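You operate a simulated robot arm through the tools that you are given. There is no shell and no other tool. Be economical: measure what you need, move in short steps, check, and stop when the job is done.

You run a simulated robot arm. Do the job below in one go: nothing can be reset, and whatever is moved stays where it is left.

Task
Take the red fill nozzle and put it on the steel drip tray. Fetch the tape roll and set it in the blue crate. Open the red lip, take the yellow wedge and put it on the shelf behind the red lip and shut the lip again. Put the grey divider on the middle shelf of the parcel rack. Stack the mould plate marked "21" from the top of the packing bench on top of the mould plate labelled "24". Take the felt rubbing block on the top of the packing bench and put it away on the top of the mould bench. Take the cream clamp block and leave it on top of the yellow plate. Put the green bag with the blue label on the black pad. Take the white film roll and put it on the top shelf of the parcel rack. Put the orange buckle packet on top of the blue cold pack. Take the twist neck sack and leave it on the yellow square on the bench. Any order will do.

It is judged by the outcome, as a careful person would: the job done as asked, and still so three seconds after it is handed in. It fails if anything else is knocked over, pushed out of place, dropped, spilled or broken.

Robot
A 6-joint arm with a four-finger gripper on a trunk, on a base that drives. Base frame: it is fixed to the floor where the robot stands at the start and does not move with it; the origin is under the middle of the robot, x ahead of it, y to its left, z up; the surface under the hand at the start is at about z = 88. Readings come in cm, rad, newtons and seconds.
With the tool pointing down near the work surface it reaches from about 28 to 70 cm from the robot's upright axis, wherever it stands. Its first joint turns from -2.897 to 2.897 rad. Places, roughly: black pad (42x30x2 cm) [-120, -290, 40]; blue cold pack (9x11x4 cm) [-130, -110, 80]; blue crate (30x22x10 cm) [80, 110, 90]; cream clamp block (6x8x5 cm) [60, 150, 90]; felt rubbing block (5x5x5 cm) [50, 100, 90]; green bag with the blue label [75, -200, 125]; grey divider (1x15x13 cm) [90, -80, 90]; middle shelf of the parcel rack [80, -190, 80]; mould plate [75, -75, 100]; orange buckle packet [75, -150, 125]; red fill nozzle (5x5x12 cm) [50, 10, 90]; red lip [-100, -20, 80]; shelf behind the red lip [-120, -20, 70]; steel drip tray (13x15x3 cm) [80, 470, 90]; tape roll (8x8x5 cm) [90, -20, 90]; top of the mould bench [-130, 230, 90]; top shelf of the parcel rack [80, -190, 120]; twist neck sack (8x6x17 cm) [70, -50, 90]; white film roll (7x7x4 cm) [100, -220, 40]; yellow plate (20x13x3 cm) [60, 180, 90]; yellow square on the bench [70, 20, 90]; yellow wedge (9x5x4 cm) [110, -50, 90]. Payload 3.43 kg.
The tool frame sits at the grasp point between the pads (the TCP): z along the fingers, y along the line on which they close. The tips reach 3 cm beyond it. Largest opening 12 cm; the body of the gripper starts 8.5 cm behind the TCP.
Orientation is that of the tool frame in the base frame, as a unit quaternion [w, x, y, z]. With the fingers straight down and closing along the base's y, the tool's x points along the base's -x, its y along +y and its z along -z.

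Tools
- The arm moves only by the tool play_rows. Its argument "rows" is a list of rows, each an object of numbers (a shift or turn left out is 0, a gripper value left out holds the last): "tx", "ty", "tz": the shift along the tool's x, y, z in units of 50 mm (1.0 is 50 mm); "ax", "ay", "az": the turn, a rotation vector about the tool's x, y, z in units of 5 degrees (1.0 is 5 degrees); "hand": the finger opening in cm, from 0 to 12. In form: [{"tx": .., "ty": .., "tz": .., "ax": .., "ay": .., "az": .., "hand": ..}, ...]. A call has 1 to 10 rows; each row shifts and turns the commanded pose from where the row before left it, along the tool's axes as they then stand. A call with a number of a shift or a turn outside -1 to 1 is refused whole. A row lasts 0.2 s, in which the tool goes at most 5 cm and 0.15 rad; a call with a longer step from one row to the next is refused whole, and so is a gripper value outside its range. A pose out of reach is approached as far as the arm can. The call stops where the force on the tool passes 40 N (or 10 N more than at its start, if that is more) or the arm is blocked; 0.2 s more then pass. The fingers move at their own pace and stop on an object; they squeeze with about 39 N. The grip force told is the motor's: it shows also when the fingers shut on nothing. Time passes only in rows, and 0.2 s behind the last, so rows that do not move let the fingers close. It gives the time, the measured TCP pose, the force on the tool (base axes), the opening and the grip force at its end, in the units of the frame above (readings bear some noise), with the torque about the TCP (base axes, N m) and any sound that the robot's microphone picked up.
- Cameras (640 x 400 px; columns grow to the right, rows downward): "scene" is now at [0.64, 9.21, 167.27]; the picture's right is [-0.83, -0.55, 0.00], its down [-0.52, 0.78, -0.36] and it looks along [0.20, -0.30, -0.93] (base axes); focal length 214 px, centre (320, 200). "wrist" rides on the gripper at [7.1, -1.7, -12] in the tool frame; the picture's right is [0.23, 0.97, 0.00], its down [-0.81, 0.19, -0.55] and it looks along [-0.54, 0.13, 0.83] (tool axes); focal length 275 px, centre (320, 200). There is no depth. A picture from a camera that has moved, and an enlarged one, comes with that camera's place and axes in the base frame and with its lens. The place of the scene camera against the robot may be out by one fixed shift of up to 1.2 cm in any direction.
- snapshot(camera): a new picture of that camera. No time passes.
- move_column(by): slides the trunk up (or, below 0, down) by that many cm; the arm and the scene camera ride with it, the base frame stays. It gives what a move gives, with no picture.
- steer(legs): drives the robot by 1 to 6 legs, each [ahead, left, turn to the left] in cm, cm and rad, along the robot's own axes; the way and the turn of a leg run together, so that a leg with both is an arc; at most 150 cm and 3.142 rad a leg. The arm and the cameras ride along, it lands a little off, and it stops where it bumps. It gives what a move gives.
- pan_tilt(pan, tilt): turns the head with the scene camera to pan (to the left, within 2.094 rad either way) and tilt (down, from -0.506 to 1.204), counted from straight ahead of the robot. It gives what a move gives.
- zoom(camera, box): a new picture of the part [left, top, right, bottom] of that camera's present view, enlarged. No time passes.
- job_done(): hands the job in; it is judged then, once.

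Go step by step. Nothing tells you exact positions but the pictures and the camera data: compare them with the known pose of the tool, close in by small moves and look again before you grip or let go. The budget is 567 turns and 360 pictures, counting those below and the enlarged ones. Unless the task says otherwise, let go and move clear before handing in, and close with one line.

The tools are called by a JSON object that holds its "op" and its "data". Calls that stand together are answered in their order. play_rows: Moves the arm, as the interface text tells. Its arguments: {"type":"object","properties":{"rows":{"type":"array"}},"required":["rows"]} The other tools are called the same way: move_column (by) slides the trunk up or down; steer (legs) drives the base; pan_tilt (pan, tilt) turns the head that bears the scene camera; snapshot (camera) takes a picture; zoom (camera, box) takes an enlarged picture of a part of a camera's view; job_done () hands the job in.

At the start:

```text
time_s: 0.0
ee_pos: [43.43, -21.18, 116.68]
tool_rot: [0.0, 0.001, 1.0, 0.0]
wrist_force: [-0.1, 0.5, -0.3]
ft_torque: [-0.01, 0.01, 0.0]
opening: 12.0
gripper_force: 0.0
trunk travel left (down, up): [-20.0, 24.0]
robot x, y, heading: [-0.08, 0.18, -0.001]
head pan, tilt: [-0.984, 1.201]
```

scene: 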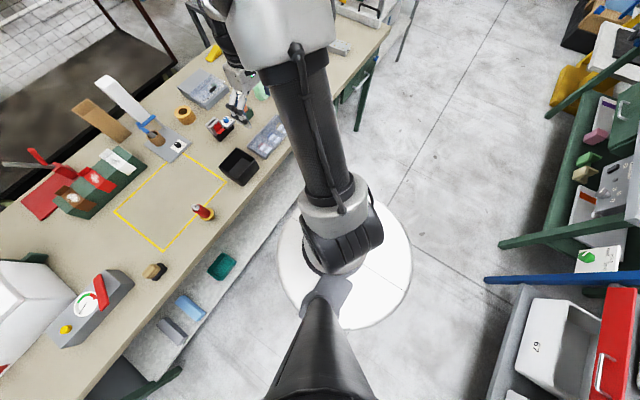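
wrist: 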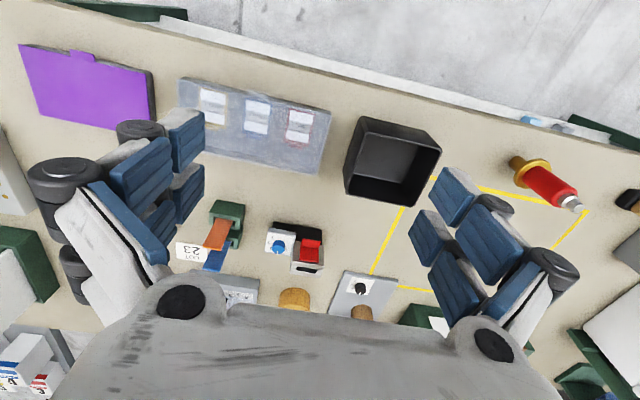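

I see the bench in front with the red nozzle inside the yellow square; I'll look around first with the head.

{"op": "pan_tilt", "data": {"pan": 0, "tilt": 0.6}}

{"op": "snapshot", "data": {"camera": "scene"}}

{"op": "pan_tilt", "data": {"pan": -0.9, "tilt": 0.5}}

{"op": "snapshot", "data": {"camera": "scene"}}

{"op": "pan_tilt", "data": {"pan": 0.9, "tilt": 0.5}}

{"op": "snapshot", "data": {"camera": "scene"}}

{"op": "pan_tilt", "data": {"pan": 2.0, "tilt": 0.5}}

{"op": "snapshot", "data": {"camera": "scene"}}

{"op": "pan_tilt", "data": {"pan": -2.0, "tilt": 0.5}}

{"op": "snapshot", "data": {"camera": "scene"}}

```text
time_s: 1.3
ee_pos: [43.48, -21.16, 116.82]
tool_rot: [0.0, 0.0, 1.0, 0.0]
wrist_force: [0.5, -0.1, 0.6]
ft_torque: [0.0, 0.0, 0.01]
opening: 11.98
gripper_force: 0.0
trunk travel left (down, up): [-20.0, 24.0]
robot x, y, heading: [0.0, 0.3, 0.003]
head pan, tilt: [0.0, 0.6]
```

```text
357 pictures are left
camera scene: at [6.39, 13.86, 171.73], right [0.0, -1.0, 0.0], down [-0.57, 0.0, -0.82], along [0.82, 0.0, -0.57], focal length 214 px, centre (320, 200)
```

scene: 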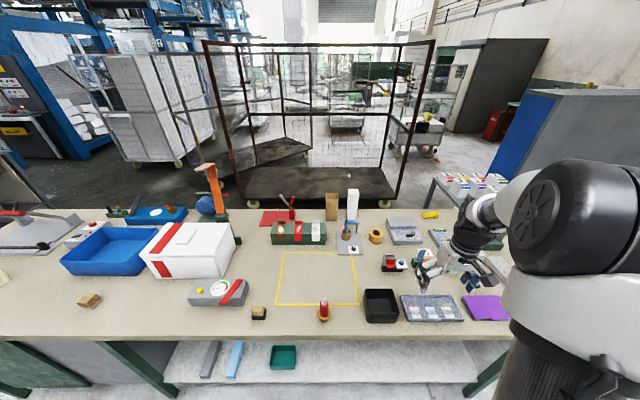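

```text
time_s: 2.5
ee_pos: [43.38, -21.1, 116.73]
tool_rot: [0.0, 0.001, 1.0, 0.0]
wrist_force: [-0.5, -0.2, -0.5]
ft_torque: [0.01, 0.03, -0.02]
opening: 11.98
gripper_force: 0.0
trunk travel left (down, up): [-20.0, 24.0]
robot x, y, heading: [0.14, 0.21, 0.0]
head pan, tilt: [-0.901, 0.499]
```

```text
356 pictures are left
camera scene: at [3.21, 6.75, 172.64], right [-0.78, -0.62, 0.0], down [-0.3, 0.38, -0.88], along [0.55, -0.69, -0.48], focal length 214 px, centre (320, 200)
```

scene: 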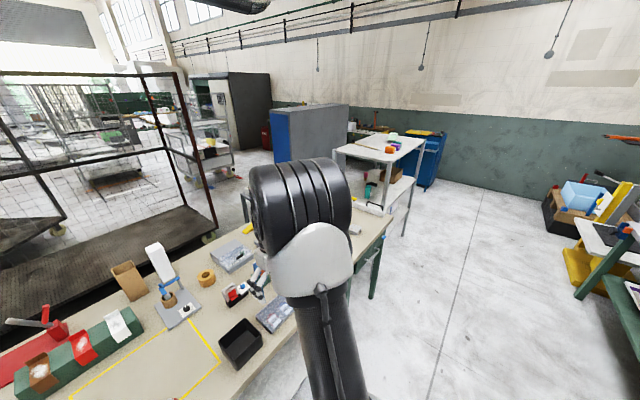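

```text
time_s: 4.3
ee_pos: [43.48, -21.11, 116.73]
tool_rot: [0.001, -0.001, 1.0, 0.0]
wrist_force: [0.1, -0.2, -0.7]
ft_torque: [0.02, 0.03, -0.01]
opening: 12.03
gripper_force: 0.0
trunk travel left (down, up): [-20.0, 24.0]
robot x, y, heading: [0.35, -0.0, -0.001]
head pan, tilt: [0.901, 0.499]
```

```text
355 pictures are left
camera scene: at [3.21, 21.0, 172.64], right [0.78, -0.62, 0.0], down [-0.3, -0.38, -0.88], along [0.55, 0.69, -0.48], focal length 214 px, centre (320, 200)
```

scene: 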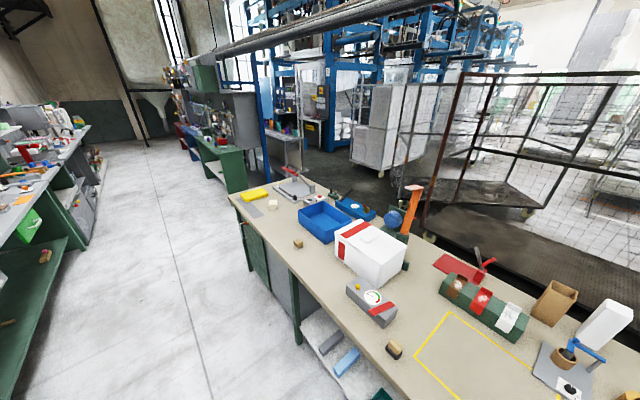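

```text
time_s: 5.6
ee_pos: [43.36, -21.09, 116.66]
tool_rot: [0.001, 0.0, 1.0, 0.001]
wrist_force: [0.3, 0.0, -0.8]
ft_torque: [-0.05, -0.04, 0.02]
opening: 11.99
gripper_force: 0.0
trunk travel left (down, up): [-20.0, 24.0]
robot x, y, heading: [-0.04, 0.16, -0.001]
head pan, tilt: [2.0, 0.499]
```

```text
354 pictures are left
camera scene: at [-6.23, 22.15, 172.64], right [0.91, 0.42, 0.0], down [0.2, -0.44, -0.88], along [-0.36, 0.8, -0.48], focal length 214 px, centre (320, 200)
```

scene: 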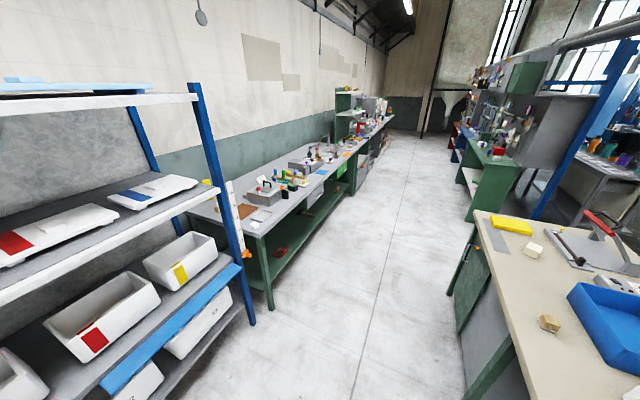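

```text
time_s: 8.9
ee_pos: [43.43, -21.18, 116.76]
tool_rot: [0.0, 0.0, 1.0, 0.0]
wrist_force: [0.9, 0.6, -0.4]
ft_torque: [0.0, 0.01, 0.03]
opening: 12.01
gripper_force: 0.1
trunk travel left (down, up): [-20.0, 24.0]
robot x, y, heading: [-0.16, -0.28, -0.002]
head pan, tilt: [-2.0, 0.499]
```

```text
353 pictures are left
camera scene: at [-6.23, 5.6, 172.64], right [-0.91, 0.42, 0.0], down [0.2, 0.44, -0.88], along [-0.37, -0.8, -0.48], focal length 214 px, centre (320, 200)
```

scene: 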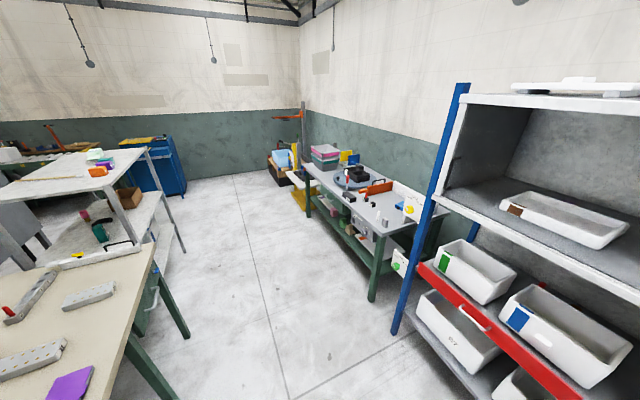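

The layout is clear: the packing bench is in front, the racks are behind, and the other benches stand to the sides. Next I'll look closely at the bench top.

{"op": "pan_tilt", "data": {"pan": 0, "tilt": 0.7}}

{"op": "zoom", "data": {"camera": "scene", "box": [180, 140, 400, 280]}}

{"op": "zoom", "data": {"camera": "scene", "box": [360, 140, 520, 290]}}

{"op": "zoom", "data": {"camera": "scene", "box": [0, 130, 280, 300]}}

```text
time_s: 10.8
ee_pos: [43.43, -21.16, 116.79]
tool_rot: [0.0, 0.0, 1.0, -0.001]
wrist_force: [-0.4, 0.3, -0.1]
ft_torque: [0.0, -0.03, -0.02]
opening: 11.99
gripper_force: 0.1
trunk travel left (down, up): [-20.0, 24.0]
robot x, y, heading: [0.1, 0.33, 0.005]
head pan, tilt: [0.0, 0.7]
```

```text
2.86 times, centred on (290, 210) of scene
camera zoom: at [6.04, 13.86, 170.87], right [0.0, -1.0, 0.0], down [-0.64, 0.0, -0.77], along [0.77, 0.0, -0.64], focal length 613 px, centre (406, 171)
```

zoom: 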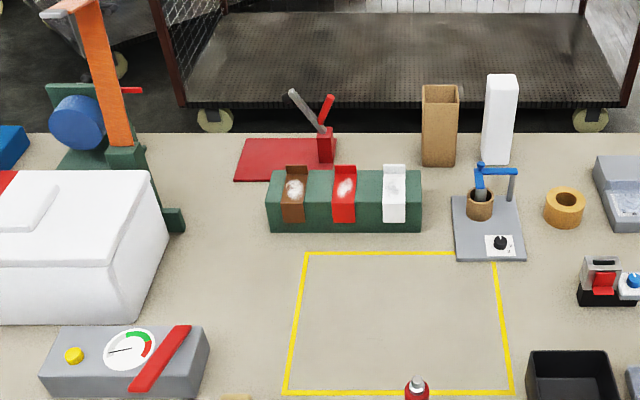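

```text
2.67 times, centred on (440, 215) of scene
camera zoom: at [6.04, 13.86, 170.87], right [0.0, -1.0, 0.0], down [-0.64, 0.0, -0.77], along [0.77, 0.0, -0.64], focal length 572 px, centre (0, 160)
```

zoom: 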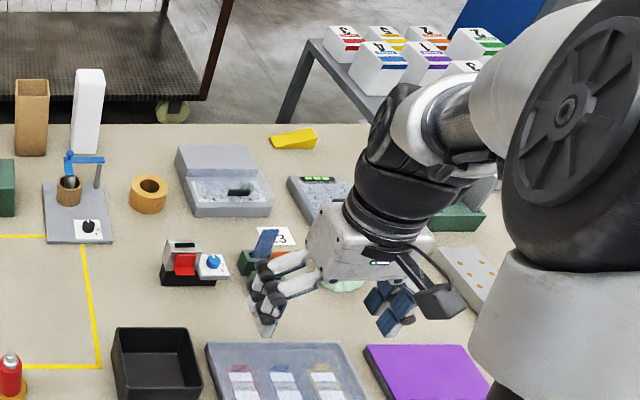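

```text
2.29 times, centred on (140, 215) of scene
camera zoom: at [6.04, 13.86, 170.87], right [0.0, -1.0, 0.0], down [-0.64, 0.0, -0.77], along [0.77, 0.0, -0.64], focal length 490 px, centre (731, 166)
```

zoom: 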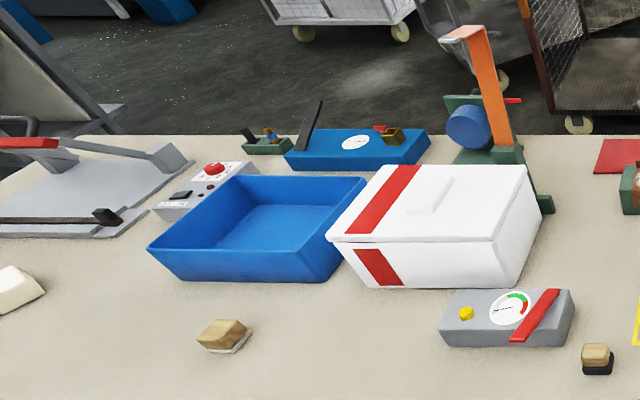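

I've located the tape roll near (92,-17), the felt block near (54,105) and the nozzle at the front of the yellow square. I need to see how much room the base has in front, so I'll look down.

{"op": "pan_tilt", "data": {"pan": 0.5, "tilt": 1.2}}

{"op": "snapshot", "data": {"camera": "scene"}}

```text
time_s: 11.7
ee_pos: [43.41, -21.11, 116.73]
tool_rot: [0.0, 0.001, 1.0, 0.001]
wrist_force: [-0.3, 0.6, 0.1]
ft_torque: [-0.03, 0.0, 0.04]
opening: 12.02
gripper_force: 0.1
trunk travel left (down, up): [-20.0, 24.0]
robot x, y, heading: [0.31, -0.23, 0.006]
head pan, tilt: [0.499, 1.201]
```

```text
349 pictures are left
camera scene: at [2.47, 16.54, 167.28], right [0.48, -0.88, 0.0], down [-0.82, -0.45, -0.36], along [0.32, 0.17, -0.93], focal length 214 px, centre (320, 200)
```

scene: 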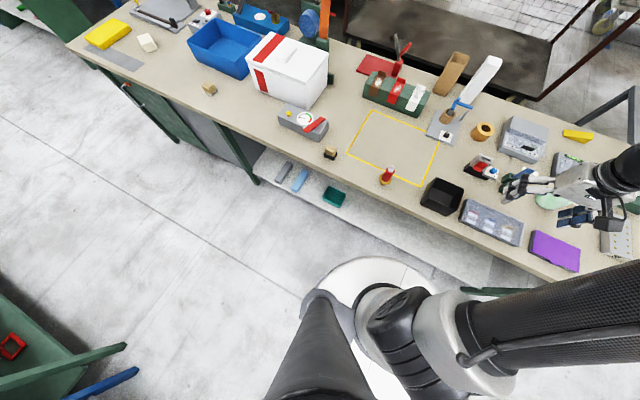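

The nozzle stands at about (49,11.4) and the arm reaches it from here. I'll move above it, keeping height, and look with the wrist camera.

{"op": "play_rows", "data": {"rows": [{"ty": 0.93, "tx": -0.17}, {"ty": 0.93, "tx": -0.17}, {"ty": 0.93, "tx": -0.17}, {"ty": 0.93, "tx": -0.17}, {"ty": 0.93, "tx": -0.17}, {"ty": 0.93, "tx": -0.17}, {"ty": 0.93, "tx": -0.17}, {}]}}

{"op": "snapshot", "data": {"camera": "wrist"}}

{"op": "snapshot", "data": {"camera": "scene"}}

```text
time_s: 13.5
ee_pos: [49.44, 11.45, 116.77]
tool_rot: [0.0, 0.0, 1.0, 0.0]
wrist_force: [0.0, -0.4, -0.3]
ft_torque: [0.03, 0.02, 0.02]
opening: 12.01
gripper_force: 0.1
trunk travel left (down, up): [-20.0, 24.0]
robot x, y, heading: [-0.11, 0.08, 0.001]
head pan, tilt: [0.499, 1.201]
```

```text
348 pictures are left
camera wrist: at [42.22, 9.76, 128.83], right [-0.23, 0.97, 0.0], down [0.81, 0.19, 0.55], along [0.54, 0.13, -0.83], focal length 275 px, centre (320, 200)
```

wrist: 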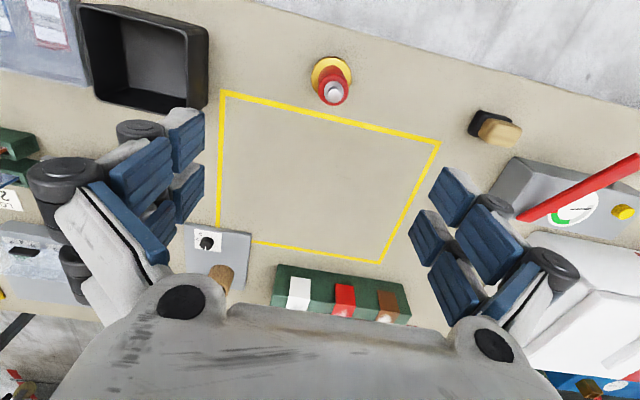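

```text
347 pictures are left
camera scene: at [2.43, 16.45, 167.28], right [0.48, -0.88, 0.0], down [-0.82, -0.45, -0.36], along [0.32, 0.17, -0.93], focal length 214 px, centre (320, 200)
```

scene: 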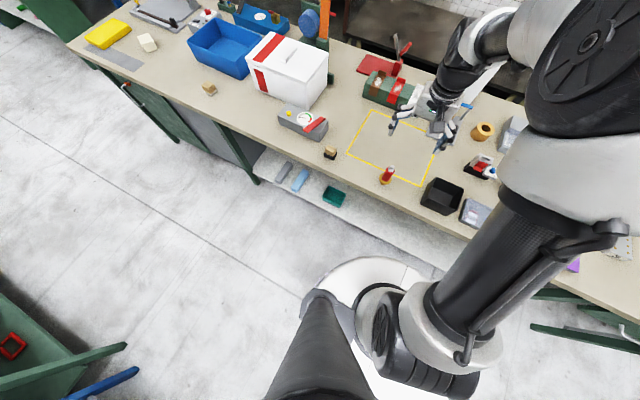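

The nozzle axis comes out at (48.1,12.8) with its top near z=100. I'll descend to z≈95 around it, then close.

{"op": "play_rows", "data": {"rows": [{"ty": 0.27, "tx": 0.27}, {"tz": 0.8}, {"tz": 0.8}, {"tz": 0.8}, {"tz": 0.8}, {"tz": 0.7}, {"tz": 0.4}, {}]}}

{"op": "snapshot", "data": {"camera": "wrist"}}

```text
time_s: 15.3
ee_pos: [48.08, 12.72, 95.19]
tool_rot: [-0.001, 0.0, 1.0, 0.0]
wrist_force: [-0.8, -0.7, -0.8]
ft_torque: [0.02, 0.03, 0.02]
opening: 12.01
gripper_force: 0.0
trunk travel left (down, up): [-20.0, 24.0]
robot x, y, heading: [0.18, 0.1, -0.002]
head pan, tilt: [0.499, 1.201]
```

```text
346 pictures are left
camera wrist: at [40.91, 11.1, 107.43], right [-0.23, 0.97, 0.0], down [0.81, 0.19, 0.55], along [0.54, 0.13, -0.83], focal length 275 px, centre (320, 200)
```

wrist: 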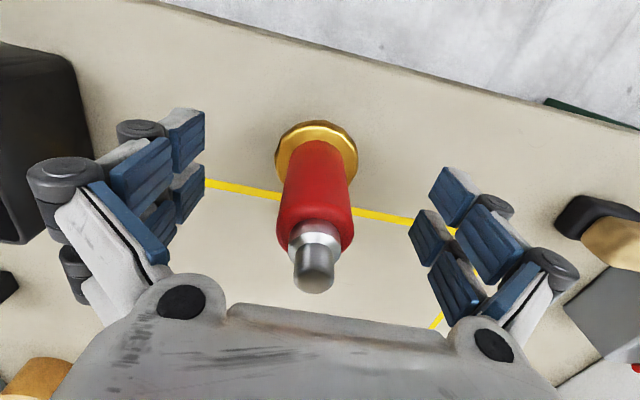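

The nozzle is centred between the pads. Closing and lifting.

{"op": "play_rows", "data": {"rows": [{"hand": 0}, {}, {}, {}, {}, {}, {}, {}]}}

{"op": "play_rows", "data": {"rows": [{"tz": -0.3}, {"tz": -0.5}, {"tz": -0.8}, {"tz": -0.8}, {"tz": -0.8}, {}]}}

{"op": "snapshot", "data": {"camera": "wrist"}}

```text
time_s: 17.1
ee_pos: [48.03, 12.8, 95.35]
tool_rot: [0.0, 0.0, 1.0, 0.001]
wrist_force: [-0.4, -1.3, 1.9]
ft_torque: [-0.03, -0.01, 0.0]
opening: 4.79
gripper_force: 39.0
trunk travel left (down, up): [-20.0, 24.0]
robot x, y, heading: [0.04, 0.1, 0.001]
head pan, tilt: [0.499, 1.201]
```

```text
time_s: 18.5
ee_pos: [48.17, 12.84, 111.38]
tool_rot: [-0.001, 0.0, 1.0, -0.001]
wrist_force: [0.8, -0.5, -3.3]
ft_torque: [0.03, -0.01, -0.01]
opening: 4.78
gripper_force: 38.8
trunk travel left (down, up): [-20.0, 24.0]
robot x, y, heading: [0.17, 0.11, 0.002]
head pan, tilt: [0.499, 1.201]
```

```text
345 pictures are left
camera wrist: at [40.96, 11.17, 123.46], right [-0.23, 0.97, 0.0], down [0.81, 0.19, 0.55], along [0.54, 0.13, -0.83], focal length 275 px, centre (320, 200)
```

wrist: 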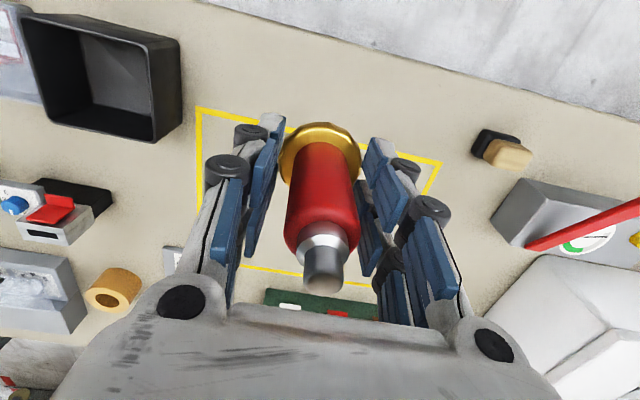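

The nozzle is held. I'll raise and retract the arm before driving left along the aisle.

{"op": "play_rows", "data": {"rows": [{"tz": -0.8}, {"tz": -0.8}, {"tz": -0.8, "tx": 0.5}, {"tx": 0.8}, {"tx": 0.8}, {"tx": 0.5}, {}]}}

{"op": "pan_tilt", "data": {"pan": 1.3, "tilt": 0.35}}

{"op": "snapshot", "data": {"camera": "scene"}}

```text
time_s: 20.1
ee_pos: [34.92, 12.81, 123.36]
tool_rot: [-0.001, 0.0, 1.0, 0.0]
wrist_force: [0.4, 0.5, -2.6]
ft_torque: [0.01, 0.05, -0.02]
opening: 4.76
gripper_force: 39.4
trunk travel left (down, up): [-20.0, 24.0]
robot x, y, heading: [0.15, 0.07, -0.002]
head pan, tilt: [0.499, 1.201]
```

```text
time_s: 21.3
ee_pos: [35.06, 12.82, 123.26]
tool_rot: [0.0, 0.0, 1.0, 0.0]
wrist_force: [0.6, 0.5, -3.3]
ft_torque: [-0.01, -0.03, -0.02]
opening: 4.78
gripper_force: 38.9
trunk travel left (down, up): [-20.0, 24.0]
robot x, y, heading: [0.23, 0.12, 0.003]
head pan, tilt: [1.3, 0.351]
```

```text
344 pictures are left
camera scene: at [0.07, 22.85, 174.0], right [0.96, -0.27, 0.0], down [-0.09, -0.33, -0.94], along [0.25, 0.9, -0.34], focal length 214 px, centre (320, 200)
```

scene: 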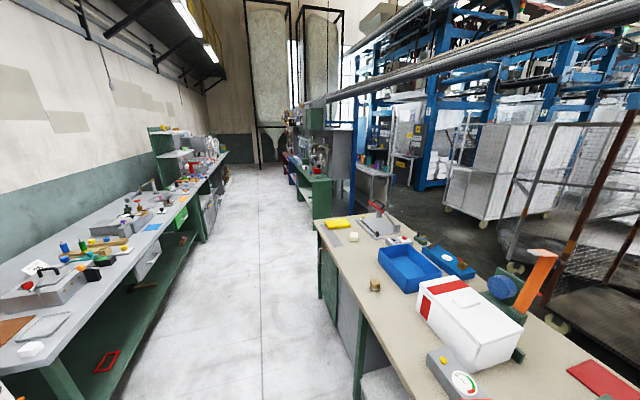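

The aisle is clear along x≈0. I'll drive left toward the far bench.

{"op": "steer", "data": {"legs": [[0, 150, 0], [0, 150, 0]]}}

{"op": "pan_tilt", "data": {"pan": 1.0, "tilt": 0.5}}

{"op": "snapshot", "data": {"camera": "scene"}}

```text
time_s: 35.8
ee_pos: [35.51, 312.93, 123.39]
tool_rot: [0.0, 0.005, 1.0, 0.0]
wrist_force: [0.3, -0.1, -2.8]
ft_torque: [-0.02, 0.01, 0.01]
opening: 4.76
gripper_force: 39.0
trunk travel left (down, up): [-20.0, 24.0]
robot x, y, heading: [0.22, 300.62, -0.011]
head pan, tilt: [1.3, 0.351]
```

```text
time_s: 36.6
ee_pos: [35.62, 313.1, 123.39]
tool_rot: [0.0, 0.005, 1.0, 0.0]
wrist_force: [-0.7, -0.5, -3.6]
ft_torque: [0.01, 0.02, 0.02]
opening: 4.78
gripper_force: 38.3
trunk travel left (down, up): [-20.0, 24.0]
robot x, y, heading: [0.44, 300.29, -0.013]
head pan, tilt: [1.0, 0.499]
```

```text
343 pictures are left
camera scene: at [3.04, 322.07, 172.64], right [0.84, -0.55, 0.0], down [-0.26, -0.4, -0.88], along [0.48, 0.73, -0.48], focal length 214 px, centre (320, 200)
```

scene: 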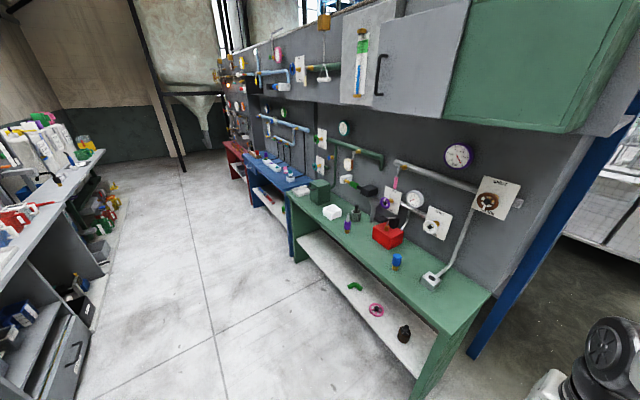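

The tray should appear around pixel (301,192). Zooming there.

{"op": "zoom", "data": {"camera": "scene", "box": [230, 140, 390, 240]}}

```text
4.00 times, centred on (310, 190) of scene
camera zoom: at [3.04, 322.07, 172.64], right [0.84, -0.55, 0.0], down [-0.26, -0.4, -0.88], along [0.48, 0.73, -0.48], focal length 858 px, centre (360, 240)
```

zoom: 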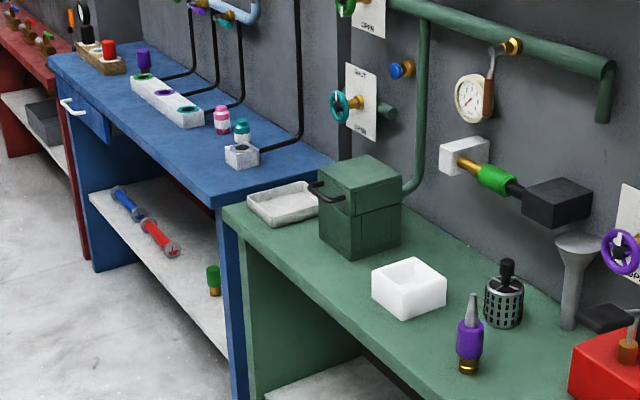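

The tray sits at about (82,471), left of the green cabinet. I'll drive to face it.

{"op": "steer", "data": {"legs": [[0, 150, 0.012], [0, 10, 0], [22, 0, 0]]}}

{"op": "pan_tilt", "data": {"pan": 0.1, "tilt": 0.8}}

{"op": "snapshot", "data": {"camera": "scene"}}

{"op": "snapshot", "data": {"camera": "wrist"}}

```text
time_s: 45.9
ee_pos: [57.33, 471.28, 123.45]
tool_rot: [-0.001, -0.004, 1.0, 0.001]
wrist_force: [0.9, -0.4, -3.0]
ft_torque: [0.01, 0.01, -0.02]
opening: 4.74
gripper_force: 38.8
trunk travel left (down, up): [-20.0, 24.0]
robot x, y, heading: [22.21, 458.01, 0.01]
head pan, tilt: [1.0, 0.499]
```

```text
time_s: 47.1
ee_pos: [57.34, 471.34, 123.37]
tool_rot: [0.0, -0.005, 1.0, 0.0]
wrist_force: [0.2, 0.3, -2.7]
ft_torque: [0.01, -0.01, -0.04]
opening: 4.78
gripper_force: 38.6
trunk travel left (down, up): [-20.0, 24.0]
robot x, y, heading: [22.13, 458.5, 0.008]
head pan, tilt: [0.099, 0.799]
```

```text
341 pictures are left
camera scene: at [27.8, 473.01, 170.04], right [0.11, -0.99, 0.0], down [-0.71, -0.08, -0.7], along [0.69, 0.08, -0.72], focal length 214 px, centre (320, 200)
```

scene: 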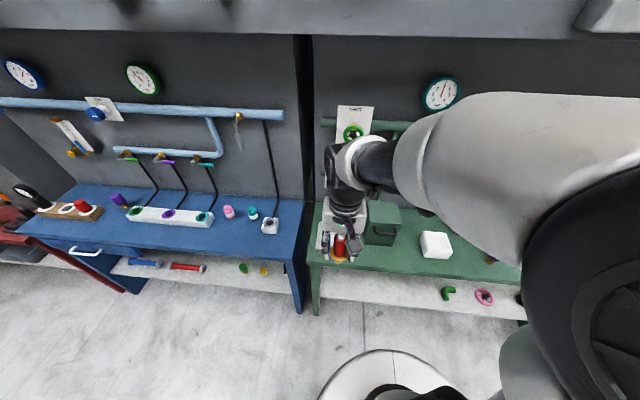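

```text
340 pictures are left
camera wrist: at [50.15, 469.64, 135.44], right [-0.24, 0.97, 0.0], down [0.81, 0.2, 0.55], along [0.54, 0.13, -0.83], focal length 275 px, centre (320, 200)
```

wrist: 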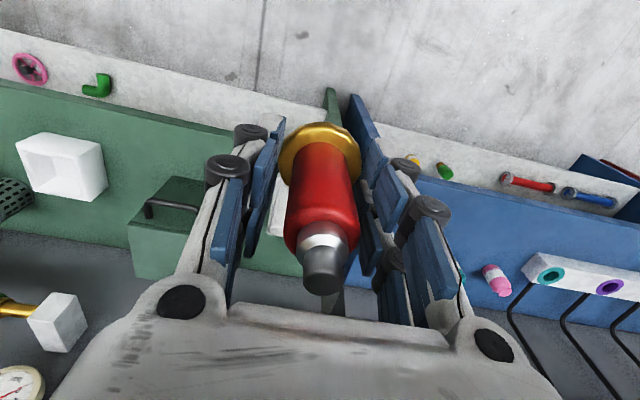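

The tray is hidden behind the gripper. I'll shift the arm sideways to get a clear view of it.

{"op": "play_rows", "data": {"rows": [{"ty": -0.9}, {"ty": -0.9}, {"ty": -0.9}, {"ty": -0.9}, {}]}}

{"op": "snapshot", "data": {"camera": "wrist"}}

{"op": "zoom", "data": {"camera": "scene", "box": [280, 180, 440, 280]}}

```text
time_s: 48.3
ee_pos: [57.2, 453.42, 123.47]
tool_rot: [0.0, -0.005, 1.0, 0.0]
wrist_force: [0.5, 0.9, -2.4]
ft_torque: [-0.04, -0.01, -0.01]
opening: 4.77
gripper_force: 39.0
trunk travel left (down, up): [-20.0, 24.0]
robot x, y, heading: [22.17, 458.46, 0.011]
head pan, tilt: [0.099, 0.799]
```

```text
339 pictures are left
camera wrist: at [50.17, 451.6, 135.54], right [-0.24, 0.97, 0.0], down [0.81, 0.2, 0.55], along [0.54, 0.13, -0.83], focal length 275 px, centre (320, 200)
```

wrist: 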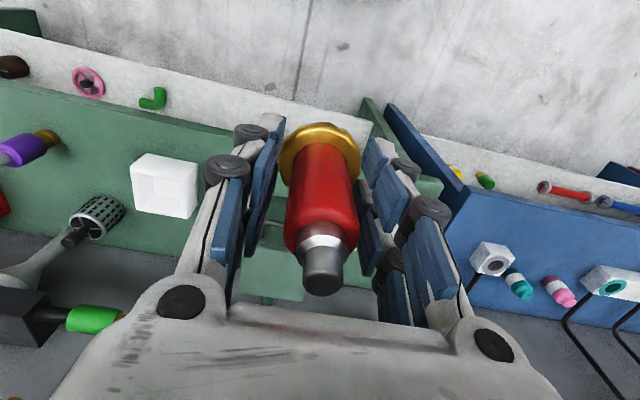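

```text
4.00 times, centred on (360, 230) of scene
camera zoom: at [27.78, 473.07, 170.04], right [0.11, -0.99, 0.0], down [-0.71, -0.08, -0.7], along [0.69, 0.07, -0.72], focal length 858 px, centre (160, 80)
```

zoom: 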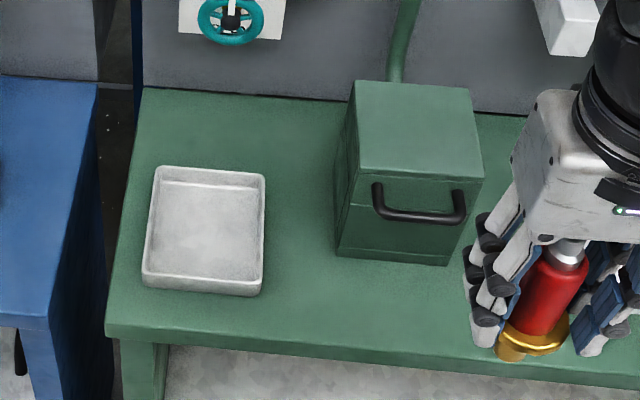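

The tray centre comes to about (82.5,474.3), after correcting the scene camera against the known tool pose. I'll move above it.

{"op": "play_rows", "data": {"rows": [{"ty": 0.85}, {"ty": 0.85}, {"ty": 0.85}, {"ty": 0.85, "tx": -0.4}, {"ty": 0.75, "tx": -0.7}, {"tx": -0.8}, {"tx": -0.8}, {"tx": -0.8}, {"tx": -0.8}, {"tx": -0.7}]}}

{"op": "snapshot", "data": {"camera": "wrist"}}

{"op": "zoom", "data": {"camera": "scene", "box": [280, 180, 440, 280]}}

```text
refused: row 5 steps farther than a row can; nothing moved
```

```text
337 pictures are left
camera wrist: at [50.17, 451.6, 135.54], right [-0.24, 0.97, 0.0], down [0.81, 0.2, 0.55], along [0.54, 0.13, -0.83], focal length 275 px, centre (320, 200)
```

wrist: 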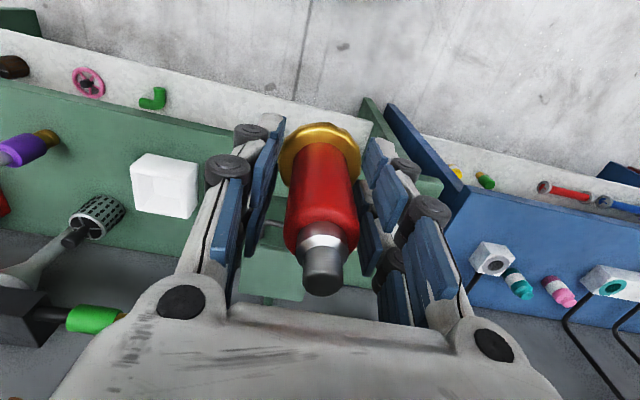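

```text
4.00 times, centred on (360, 230) of scene
camera zoom: at [27.78, 473.07, 170.04], right [0.11, -0.99, 0.0], down [-0.71, -0.08, -0.7], along [0.69, 0.07, -0.72], focal length 858 px, centre (160, 80)
```

zoom: 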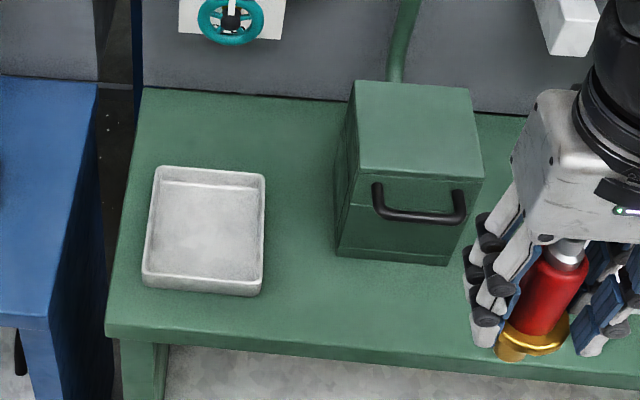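

The row was too long in combination, so I'll repeat it with smaller steps.

{"op": "play_rows", "data": {"rows": [{"ty": 0.85}, {"ty": 0.85}, {"ty": 0.85}, {"ty": 0.85}, {"ty": 0.75}, {"tx": -0.85}, {"tx": -0.85}, {"tx": -0.85}, {"tx": -0.85}, {"tx": -0.85}]}}

{"op": "play_rows", "data": {"rows": [{"tx": -0.8}, {}]}}

{"op": "snapshot", "data": {"camera": "wrist"}}

{"op": "zoom", "data": {"camera": "scene", "box": [280, 180, 440, 280]}}

```text
time_s: 50.5
ee_pos: [78.6, 474.4, 123.23]
tool_rot: [-0.003, -0.004, 1.0, 0.0]
wrist_force: [0.3, -0.2, -2.2]
ft_torque: [-0.02, 0.02, -0.03]
opening: 4.76
gripper_force: 39.1
trunk travel left (down, up): [-20.0, 24.0]
robot x, y, heading: [22.3, 458.44, 0.004]
head pan, tilt: [0.099, 0.799]
```

```text
time_s: 51.1
ee_pos: [82.3, 474.23, 123.42]
tool_rot: [0.001, -0.004, 1.0, 0.0]
wrist_force: [-1.1, -0.1, -2.6]
ft_torque: [-0.02, -0.06, -0.02]
opening: 4.78
gripper_force: 38.9
trunk travel left (down, up): [-20.0, 24.0]
robot x, y, heading: [22.19, 458.35, 0.009]
head pan, tilt: [0.099, 0.799]
```

```text
335 pictures are left
camera wrist: at [75.16, 472.52, 135.61], right [-0.24, 0.97, 0.0], down [0.81, 0.2, 0.55], along [0.54, 0.13, -0.83], focal length 275 px, centre (320, 200)
```

wrist: 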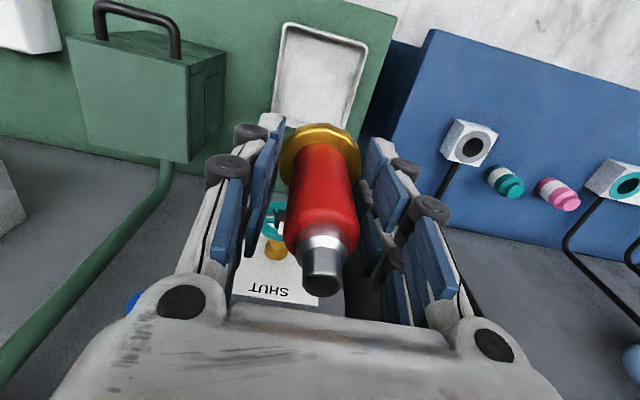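

```text
4.00 times, centred on (360, 230) of scene
camera zoom: at [27.53, 472.98, 170.06], right [0.11, -0.99, 0.0], down [-0.71, -0.08, -0.7], along [0.69, 0.08, -0.72], focal length 858 px, centre (160, 80)
```

zoom: 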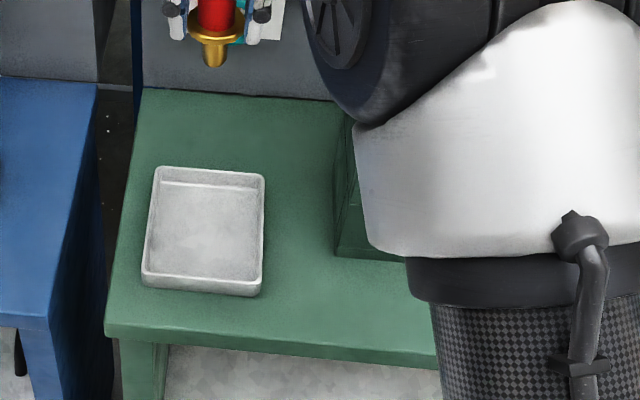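

Wrist view gives tray centre ≈(83.8,474.2). I'll nudge 1.4 cm forward, then descend to just above it.

{"op": "play_rows", "data": {"rows": [{"tx": -0.28}, {"tz": 0.8}, {"tz": 0.8}, {"tz": 0.8}, {"tz": 0.8}, {"tz": 0.8}, {"tz": 0.4}, {}]}}

{"op": "snapshot", "data": {"camera": "wrist"}}

{"op": "zoom", "data": {"camera": "scene", "box": [280, 180, 440, 280]}}

```text
time_s: 52.9
ee_pos: [83.86, 474.36, 101.39]
tool_rot: [0.0, -0.005, 1.0, -0.001]
wrist_force: [-0.3, 0.3, -3.2]
ft_torque: [0.02, 0.02, -0.02]
opening: 4.8
gripper_force: 39.2
trunk travel left (down, up): [-20.0, 24.0]
robot x, y, heading: [22.06, 458.12, 0.007]
head pan, tilt: [0.099, 0.799]
```

```text
333 pictures are left
camera wrist: at [76.78, 472.64, 113.46], right [-0.24, 0.97, 0.0], down [0.81, 0.2, 0.55], along [0.54, 0.13, -0.83], focal length 275 px, centre (320, 200)
```

wrist: 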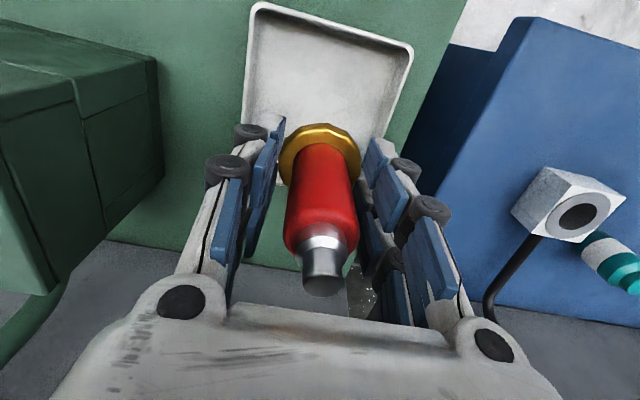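

```text
4.00 times, centred on (360, 230) of scene
camera zoom: at [27.8, 473.0, 170.05], right [0.11, -0.99, 0.0], down [-0.71, -0.08, -0.7], along [0.69, 0.07, -0.72], focal length 858 px, centre (160, 80)
```

zoom: 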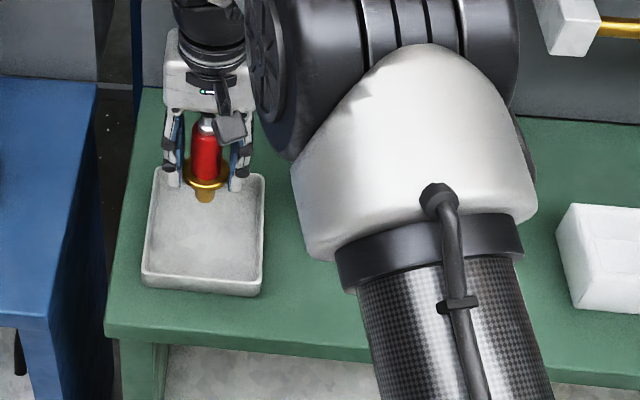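

Aligned over the tray centre. Lowering slowly until contact.

{"op": "play_rows", "data": {"rows": [{"tz": 0.4}, {"tz": 0.3}, {"tz": 0.15}, {"tz": 0.1}, {}]}}

{"op": "zoom", "data": {"camera": "scene", "box": [300, 200, 380, 250]}}

```text
time_s: 54.1
ee_pos: [83.99, 474.23, 96.54]
tool_rot: [0.0, -0.005, 1.0, 0.0]
wrist_force: [0.4, 0.0, -3.2]
ft_torque: [-0.02, -0.01, 0.0]
opening: 4.77
gripper_force: 39.2
trunk travel left (down, up): [-20.0, 24.0]
robot x, y, heading: [22.61, 458.09, 0.008]
head pan, tilt: [0.099, 0.799]
```

```text
8.00 times, centred on (340, 225) of scene
camera zoom: at [27.81, 473.0, 170.04], right [0.11, -0.99, 0.0], down [-0.71, -0.08, -0.7], along [0.69, 0.07, -0.72], focal length 1716 px, centre (160, 0)
```

zoom: 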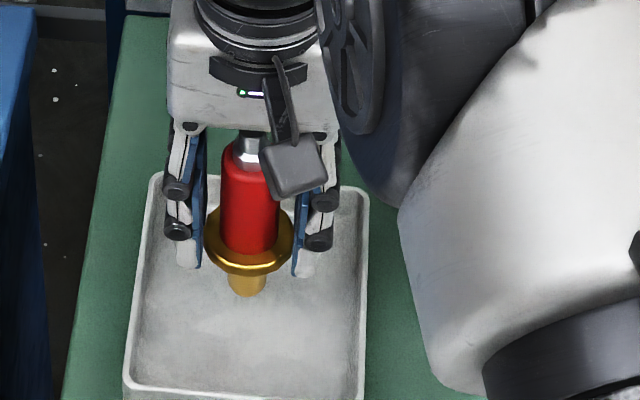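

Still a little gap. Lowering in small steps until I feel contact.

{"op": "play_rows", "data": {"rows": [{"tz": 0.08}, {"tz": 0.06}, {"tz": 0.06}, {}]}}

```text
time_s: 55.1
ee_pos: [83.76, 474.34, 95.58]
tool_rot: [0.001, -0.004, 1.0, 0.0]
wrist_force: [0.4, -0.4, -3.3]
ft_torque: [0.01, -0.02, -0.05]
opening: 4.78
gripper_force: 39.2
trunk travel left (down, up): [-20.0, 24.0]
robot x, y, heading: [22.2, 458.12, 0.011]
head pan, tilt: [0.099, 0.799]
```

{"op": "play_rows", "data": {"rows": [{"tz": 0.06}, {"tz": 0.06}, {}]}}

{"op": "zoom", "data": {"camera": "scene", "box": [300, 200, 380, 250]}}

```text
time_s: 55.9
ee_pos: [83.81, 474.34, 94.98]
tool_rot: [-0.001, -0.005, 1.0, 0.0]
wrist_force: [-0.2, -0.2, -3.6]
ft_torque: [0.0, 0.01, -0.01]
opening: 4.79
gripper_force: 39.2
trunk travel left (down, up): [-20.0, 24.0]
robot x, y, heading: [22.34, 458.18, 0.015]
head pan, tilt: [0.099, 0.799]
```

```text
8.00 times, centred on (340, 225) of scene
camera zoom: at [27.81, 473.0, 170.04], right [0.11, -0.99, 0.0], down [-0.71, -0.08, -0.7], along [0.69, 0.07, -0.72], focal length 1716 px, centre (160, 0)
```

zoom: 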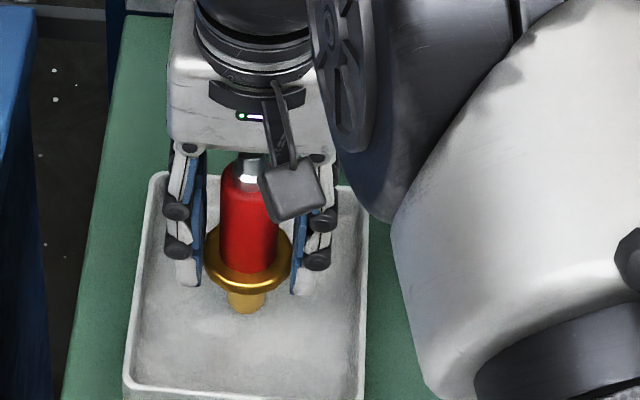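

No contact yet, so this bench is lower. Continuing gently.

{"op": "play_rows", "data": {"rows": [{"tz": 0.08}, {"tz": 0.08}, {"tz": 0.08}, {}]}}

{"op": "zoom", "data": {"camera": "scene", "box": [300, 200, 380, 250]}}

```text
time_s: 56.9
ee_pos: [83.87, 474.49, 93.63]
tool_rot: [0.001, -0.004, 1.0, -0.001]
wrist_force: [1.0, 0.1, -1.5]
ft_torque: [0.01, -0.02, -0.05]
opening: 4.77
gripper_force: 39.2
trunk travel left (down, up): [-20.0, 24.0]
robot x, y, heading: [22.37, 458.19, 0.008]
head pan, tilt: [0.099, 0.799]
```

```text
8.00 times, centred on (340, 225) of scene
camera zoom: at [27.81, 473.0, 170.04], right [0.11, -0.99, 0.0], down [-0.71, -0.08, -0.7], along [0.69, 0.07, -0.72], focal length 1716 px, centre (160, 0)
```

zoom: 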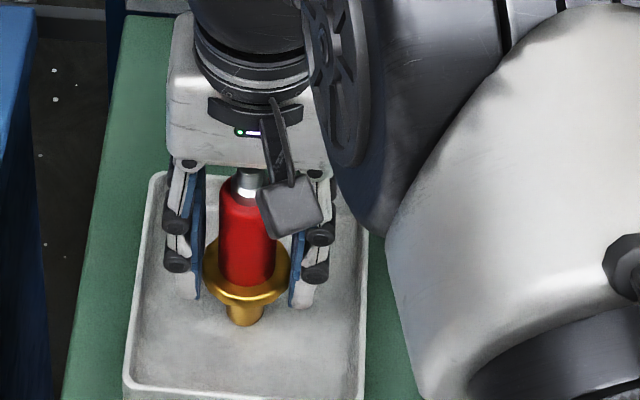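

Force changed from about -3.3 to -1.5 N, so contact is starting. One small press, then release.

{"op": "play_rows", "data": {"rows": [{"tz": 0.04}, {"tz": 0.02}, {}]}}

```text
time_s: 57.7
ee_pos: [83.85, 474.34, 93.68]
tool_rot: [0.002, -0.005, 1.0, 0.001]
wrist_force: [-3.6, 0.0, 19.1]
ft_torque: [0.12, 0.19, -0.02]
opening: 4.76
gripper_force: 38.8
trunk travel left (down, up): [-20.0, 24.0]
robot x, y, heading: [22.44, 458.28, 0.011]
head pan, tilt: [0.099, 0.799]
```

Firm contact. Easing off a touch and opening partly.

{"op": "play_rows", "data": {"rows": [{"tz": -0.03}, {"hand": 8.5}, {}, {}, {}]}}

{"op": "zoom", "data": {"camera": "scene", "box": [300, 200, 380, 250]}}

```text
time_s: 58.9
ee_pos: [83.71, 474.39, 93.58]
tool_rot: [0.0, -0.004, 1.0, 0.0]
wrist_force: [-0.6, 0.2, 0.4]
ft_torque: [0.01, 0.02, -0.04]
opening: 8.48
gripper_force: 0.1
trunk travel left (down, up): [-20.0, 24.0]
robot x, y, heading: [22.62, 458.22, 0.009]
head pan, tilt: [0.099, 0.799]
```

```text
8.00 times, centred on (340, 225) of scene
camera zoom: at [27.79, 473.0, 170.04], right [0.11, -0.99, 0.0], down [-0.71, -0.08, -0.7], along [0.69, 0.08, -0.72], focal length 1716 px, centre (160, 0)
```

zoom: 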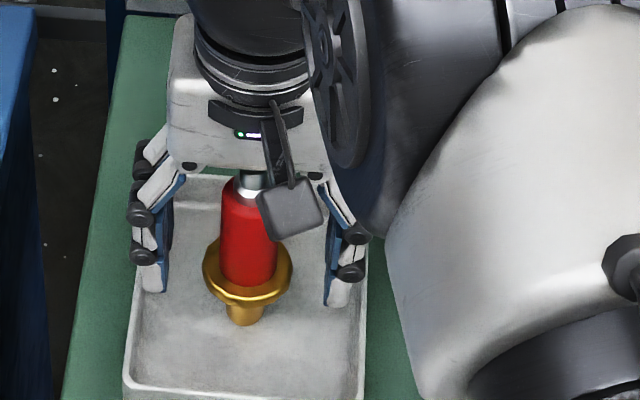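

The nozzle stands on its own. I'll lift straight up and check that it stays.

{"op": "play_rows", "data": {"rows": [{"tz": -0.3}, {"tz": -0.6}, {"tz": -0.8}, {"tz": -0.8}, {"tz": -0.8}, {"tz": -0.8}, {"tz": -0.8}, {"tz": -0.8}, {}]}}

{"op": "play_rows", "data": {"rows": [{"tx": 0.9}, {"tx": 0.9}, {"tx": 0.9}, {"tx": 0.9}, {"tx": 0.9}, {"tx": 0.9}]}}

{"op": "zoom", "data": {"camera": "scene", "box": [280, 180, 440, 280]}}

```text
time_s: 60.9
ee_pos: [84.07, 474.28, 122.2]
tool_rot: [0.0, -0.004, 1.0, 0.0]
wrist_force: [0.5, -0.7, -0.6]
ft_torque: [0.01, 0.01, 0.0]
opening: 8.48
gripper_force: 0.1
trunk travel left (down, up): [-20.0, 24.0]
robot x, y, heading: [22.42, 458.37, 0.012]
head pan, tilt: [0.099, 0.799]
```

```text
time_s: 62.3
ee_pos: [56.71, 474.25, 122.07]
tool_rot: [0.0, -0.004, 1.0, 0.0]
wrist_force: [-0.4, 0.1, 0.6]
ft_torque: [0.01, -0.04, 0.02]
opening: 8.5
gripper_force: 0.0
trunk travel left (down, up): [-20.0, 24.0]
robot x, y, heading: [22.53, 458.41, 0.009]
head pan, tilt: [0.099, 0.799]
```

```text
4.00 times, centred on (360, 230) of scene
camera zoom: at [27.61, 472.96, 170.06], right [0.11, -0.99, 0.0], down [-0.71, -0.08, -0.7], along [0.69, 0.08, -0.72], focal length 858 px, centre (160, 80)
```

zoom: 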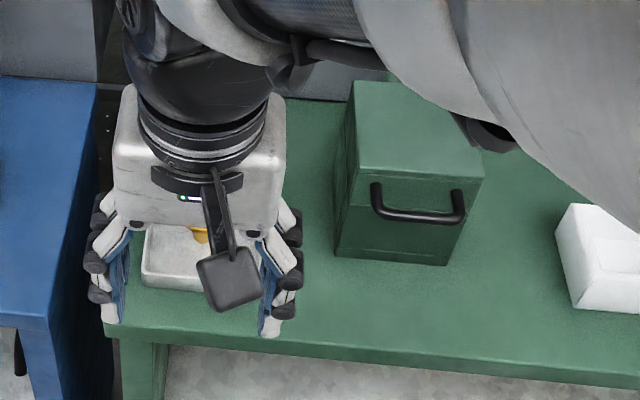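

Nozzle done. Now I back off and drive to the clamp block near (64,154).

{"op": "steer", "data": {"legs": [[-22, 0, 0], [0, -150, 0], [0, -140, -0.01]]}}

{"op": "pan_tilt", "data": {"pan": 0.2, "tilt": 0.8}}

{"op": "snapshot", "data": {"camera": "scene"}}

{"op": "snapshot", "data": {"camera": "wrist"}}

```text
time_s: 77.7
ee_pos: [36.34, 181.41, 121.96]
tool_rot: [0.0, 0.006, 1.0, -0.001]
wrist_force: [-0.5, 0.5, -0.7]
ft_torque: [-0.01, -0.01, -0.02]
opening: 8.5
gripper_force: 0.0
trunk travel left (down, up): [-20.0, 24.0]
robot x, y, heading: [1.27, 166.36, -0.013]
head pan, tilt: [0.099, 0.799]
```

```text
time_s: 78.4
ee_pos: [36.42, 181.41, 122.04]
tool_rot: [-0.001, 0.006, 1.0, 0.0]
wrist_force: [0.1, -1.5, -0.3]
ft_torque: [0.0, 0.01, -0.02]
opening: 8.49
gripper_force: 0.0
trunk travel left (down, up): [-20.0, 24.0]
robot x, y, heading: [1.57, 165.82, -0.009]
head pan, tilt: [0.201, 0.799]
```

```text
326 pictures are left
camera scene: at [7.06, 181.72, 170.05], right [0.19, -0.98, 0.0], down [-0.7, -0.13, -0.7], along [0.68, 0.13, -0.72], focal length 214 px, centre (320, 200)
```

scene: 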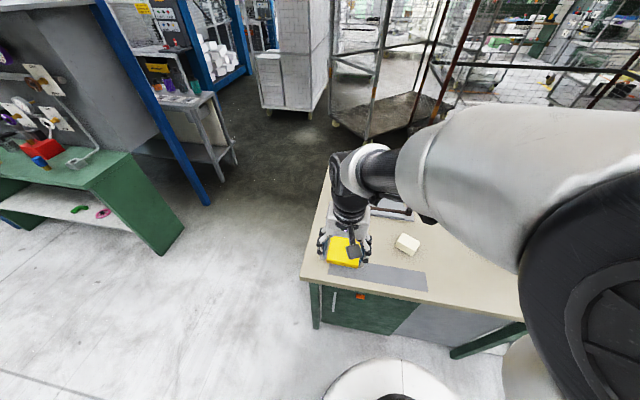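

```text
325 pictures are left
camera wrist: at [29.18, 179.89, 134.17], right [-0.22, 0.98, 0.0], down [0.81, 0.18, 0.55], along [0.54, 0.12, -0.83], focal length 275 px, centre (320, 200)
```

wrist: 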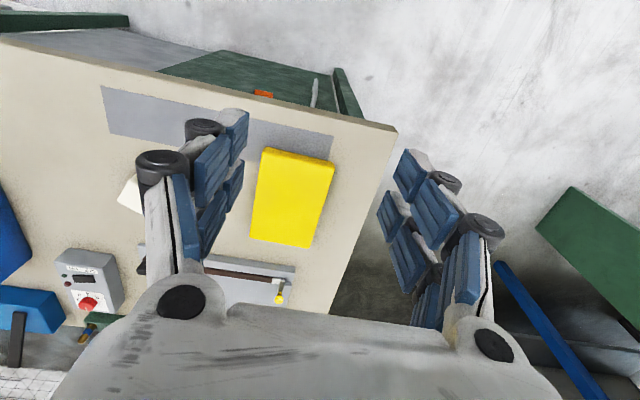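

The yellow plate is at about (59,181), and the clamp block near (64.5,154). I'll move the arm to look at the block from above.

{"op": "play_rows", "data": {"rows": [{"ty": -0.9, "hand": 12}, {"ty": -0.9}, {"ty": -0.9}, {"ty": -0.9}, {"ty": -0.9}, {"ty": -0.9}, {"tx": -0.9}, {"tx": -0.9}, {"tx": -0.9}, {"tx": -0.9}]}}

{"op": "snapshot", "data": {"camera": "wrist"}}

```text
time_s: 80.6
ee_pos: [54.13, 154.41, 121.91]
tool_rot: [0.0, 0.006, 1.0, 0.001]
wrist_force: [0.1, -0.2, 0.3]
ft_torque: [0.01, 0.05, 0.04]
opening: 11.96
gripper_force: 0.1
trunk travel left (down, up): [-20.0, 24.0]
robot x, y, heading: [1.54, 166.47, -0.016]
head pan, tilt: [0.201, 0.799]
```

```text
324 pictures are left
camera wrist: at [46.95, 152.69, 133.98], right [-0.22, 0.98, 0.0], down [0.81, 0.18, 0.55], along [0.54, 0.12, -0.83], focal length 275 px, centre (320, 200)
```

wrist: 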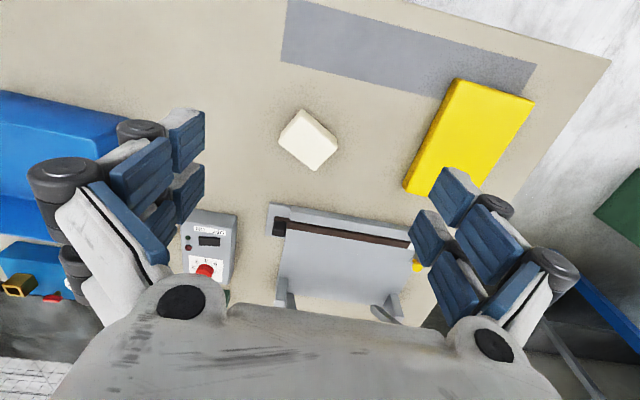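

Zooming on the block to get its orientation.

{"op": "zoom", "data": {"camera": "wrist", "box": [260, 95, 360, 185]}}

```text
4.44 times, centred on (310, 140) of wrist
camera zoom: at [46.95, 152.69, 133.98], right [-0.22, 0.98, 0.0], down [0.81, 0.18, 0.55], along [0.54, 0.12, -0.83], focal length 1224 px, centre (364, 467)
```

zoom: 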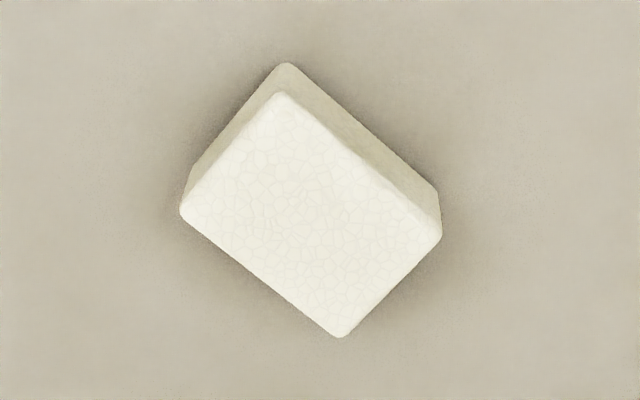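

The block centre is (63.9,154.5), with its long side turned about 30° from base y. I'll move over it, rotate the tool to match, and start descending.

{"op": "play_rows", "data": {"rows": [{"tx": -0.98, "ty": 0.02}, {"tx": -0.98, "ty": 0.02}, {"az": 0.967}, {"az": 0.967}, {"az": 0.967}, {"az": 0.967}, {"az": 0.967}, {"az": 0.967}, {"tz": 0.8}, {"tz": 0.8}]}}

{"op": "play_rows", "data": {"rows": [{"tz": 0.8}, {"tz": 0.6}, {}]}}

{"op": "snapshot", "data": {"camera": "wrist"}}

```text
time_s: 82.8
ee_pos: [63.82, 154.27, 113.96]
tool_rot: [0.0, 0.256, 0.967, 0.0]
wrist_force: [0.9, -0.1, 0.1]
ft_torque: [0.02, 0.01, 0.0]
opening: 11.97
gripper_force: 0.0
trunk travel left (down, up): [-20.0, 24.0]
robot x, y, heading: [1.44, 166.15, -0.012]
head pan, tilt: [0.201, 0.799]
```

```text
time_s: 83.6
ee_pos: [63.7, 154.4, 107.09]
tool_rot: [0.0, 0.256, 0.967, 0.0]
wrist_force: [-0.2, -0.3, 0.7]
ft_torque: [0.03, -0.01, 0.01]
opening: 12.0
gripper_force: 0.0
trunk travel left (down, up): [-20.0, 24.0]
robot x, y, heading: [1.41, 166.11, -0.008]
head pan, tilt: [0.201, 0.799]
```

```text
322 pictures are left
camera wrist: at [56.73, 156.48, 119.2], right [0.28, 0.96, 0.0], down [0.8, -0.23, 0.55], along [0.53, -0.16, -0.83], focal length 275 px, centre (320, 200)
```

wrist: 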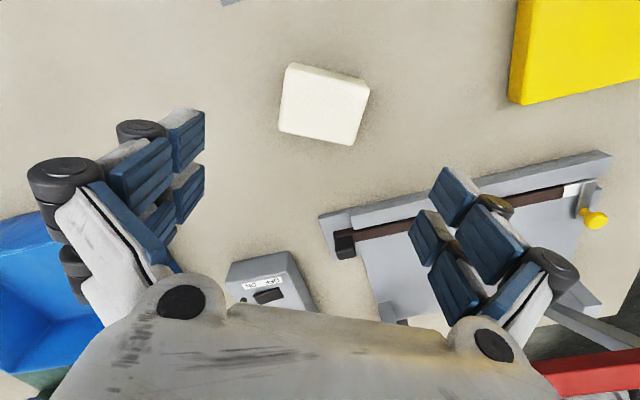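

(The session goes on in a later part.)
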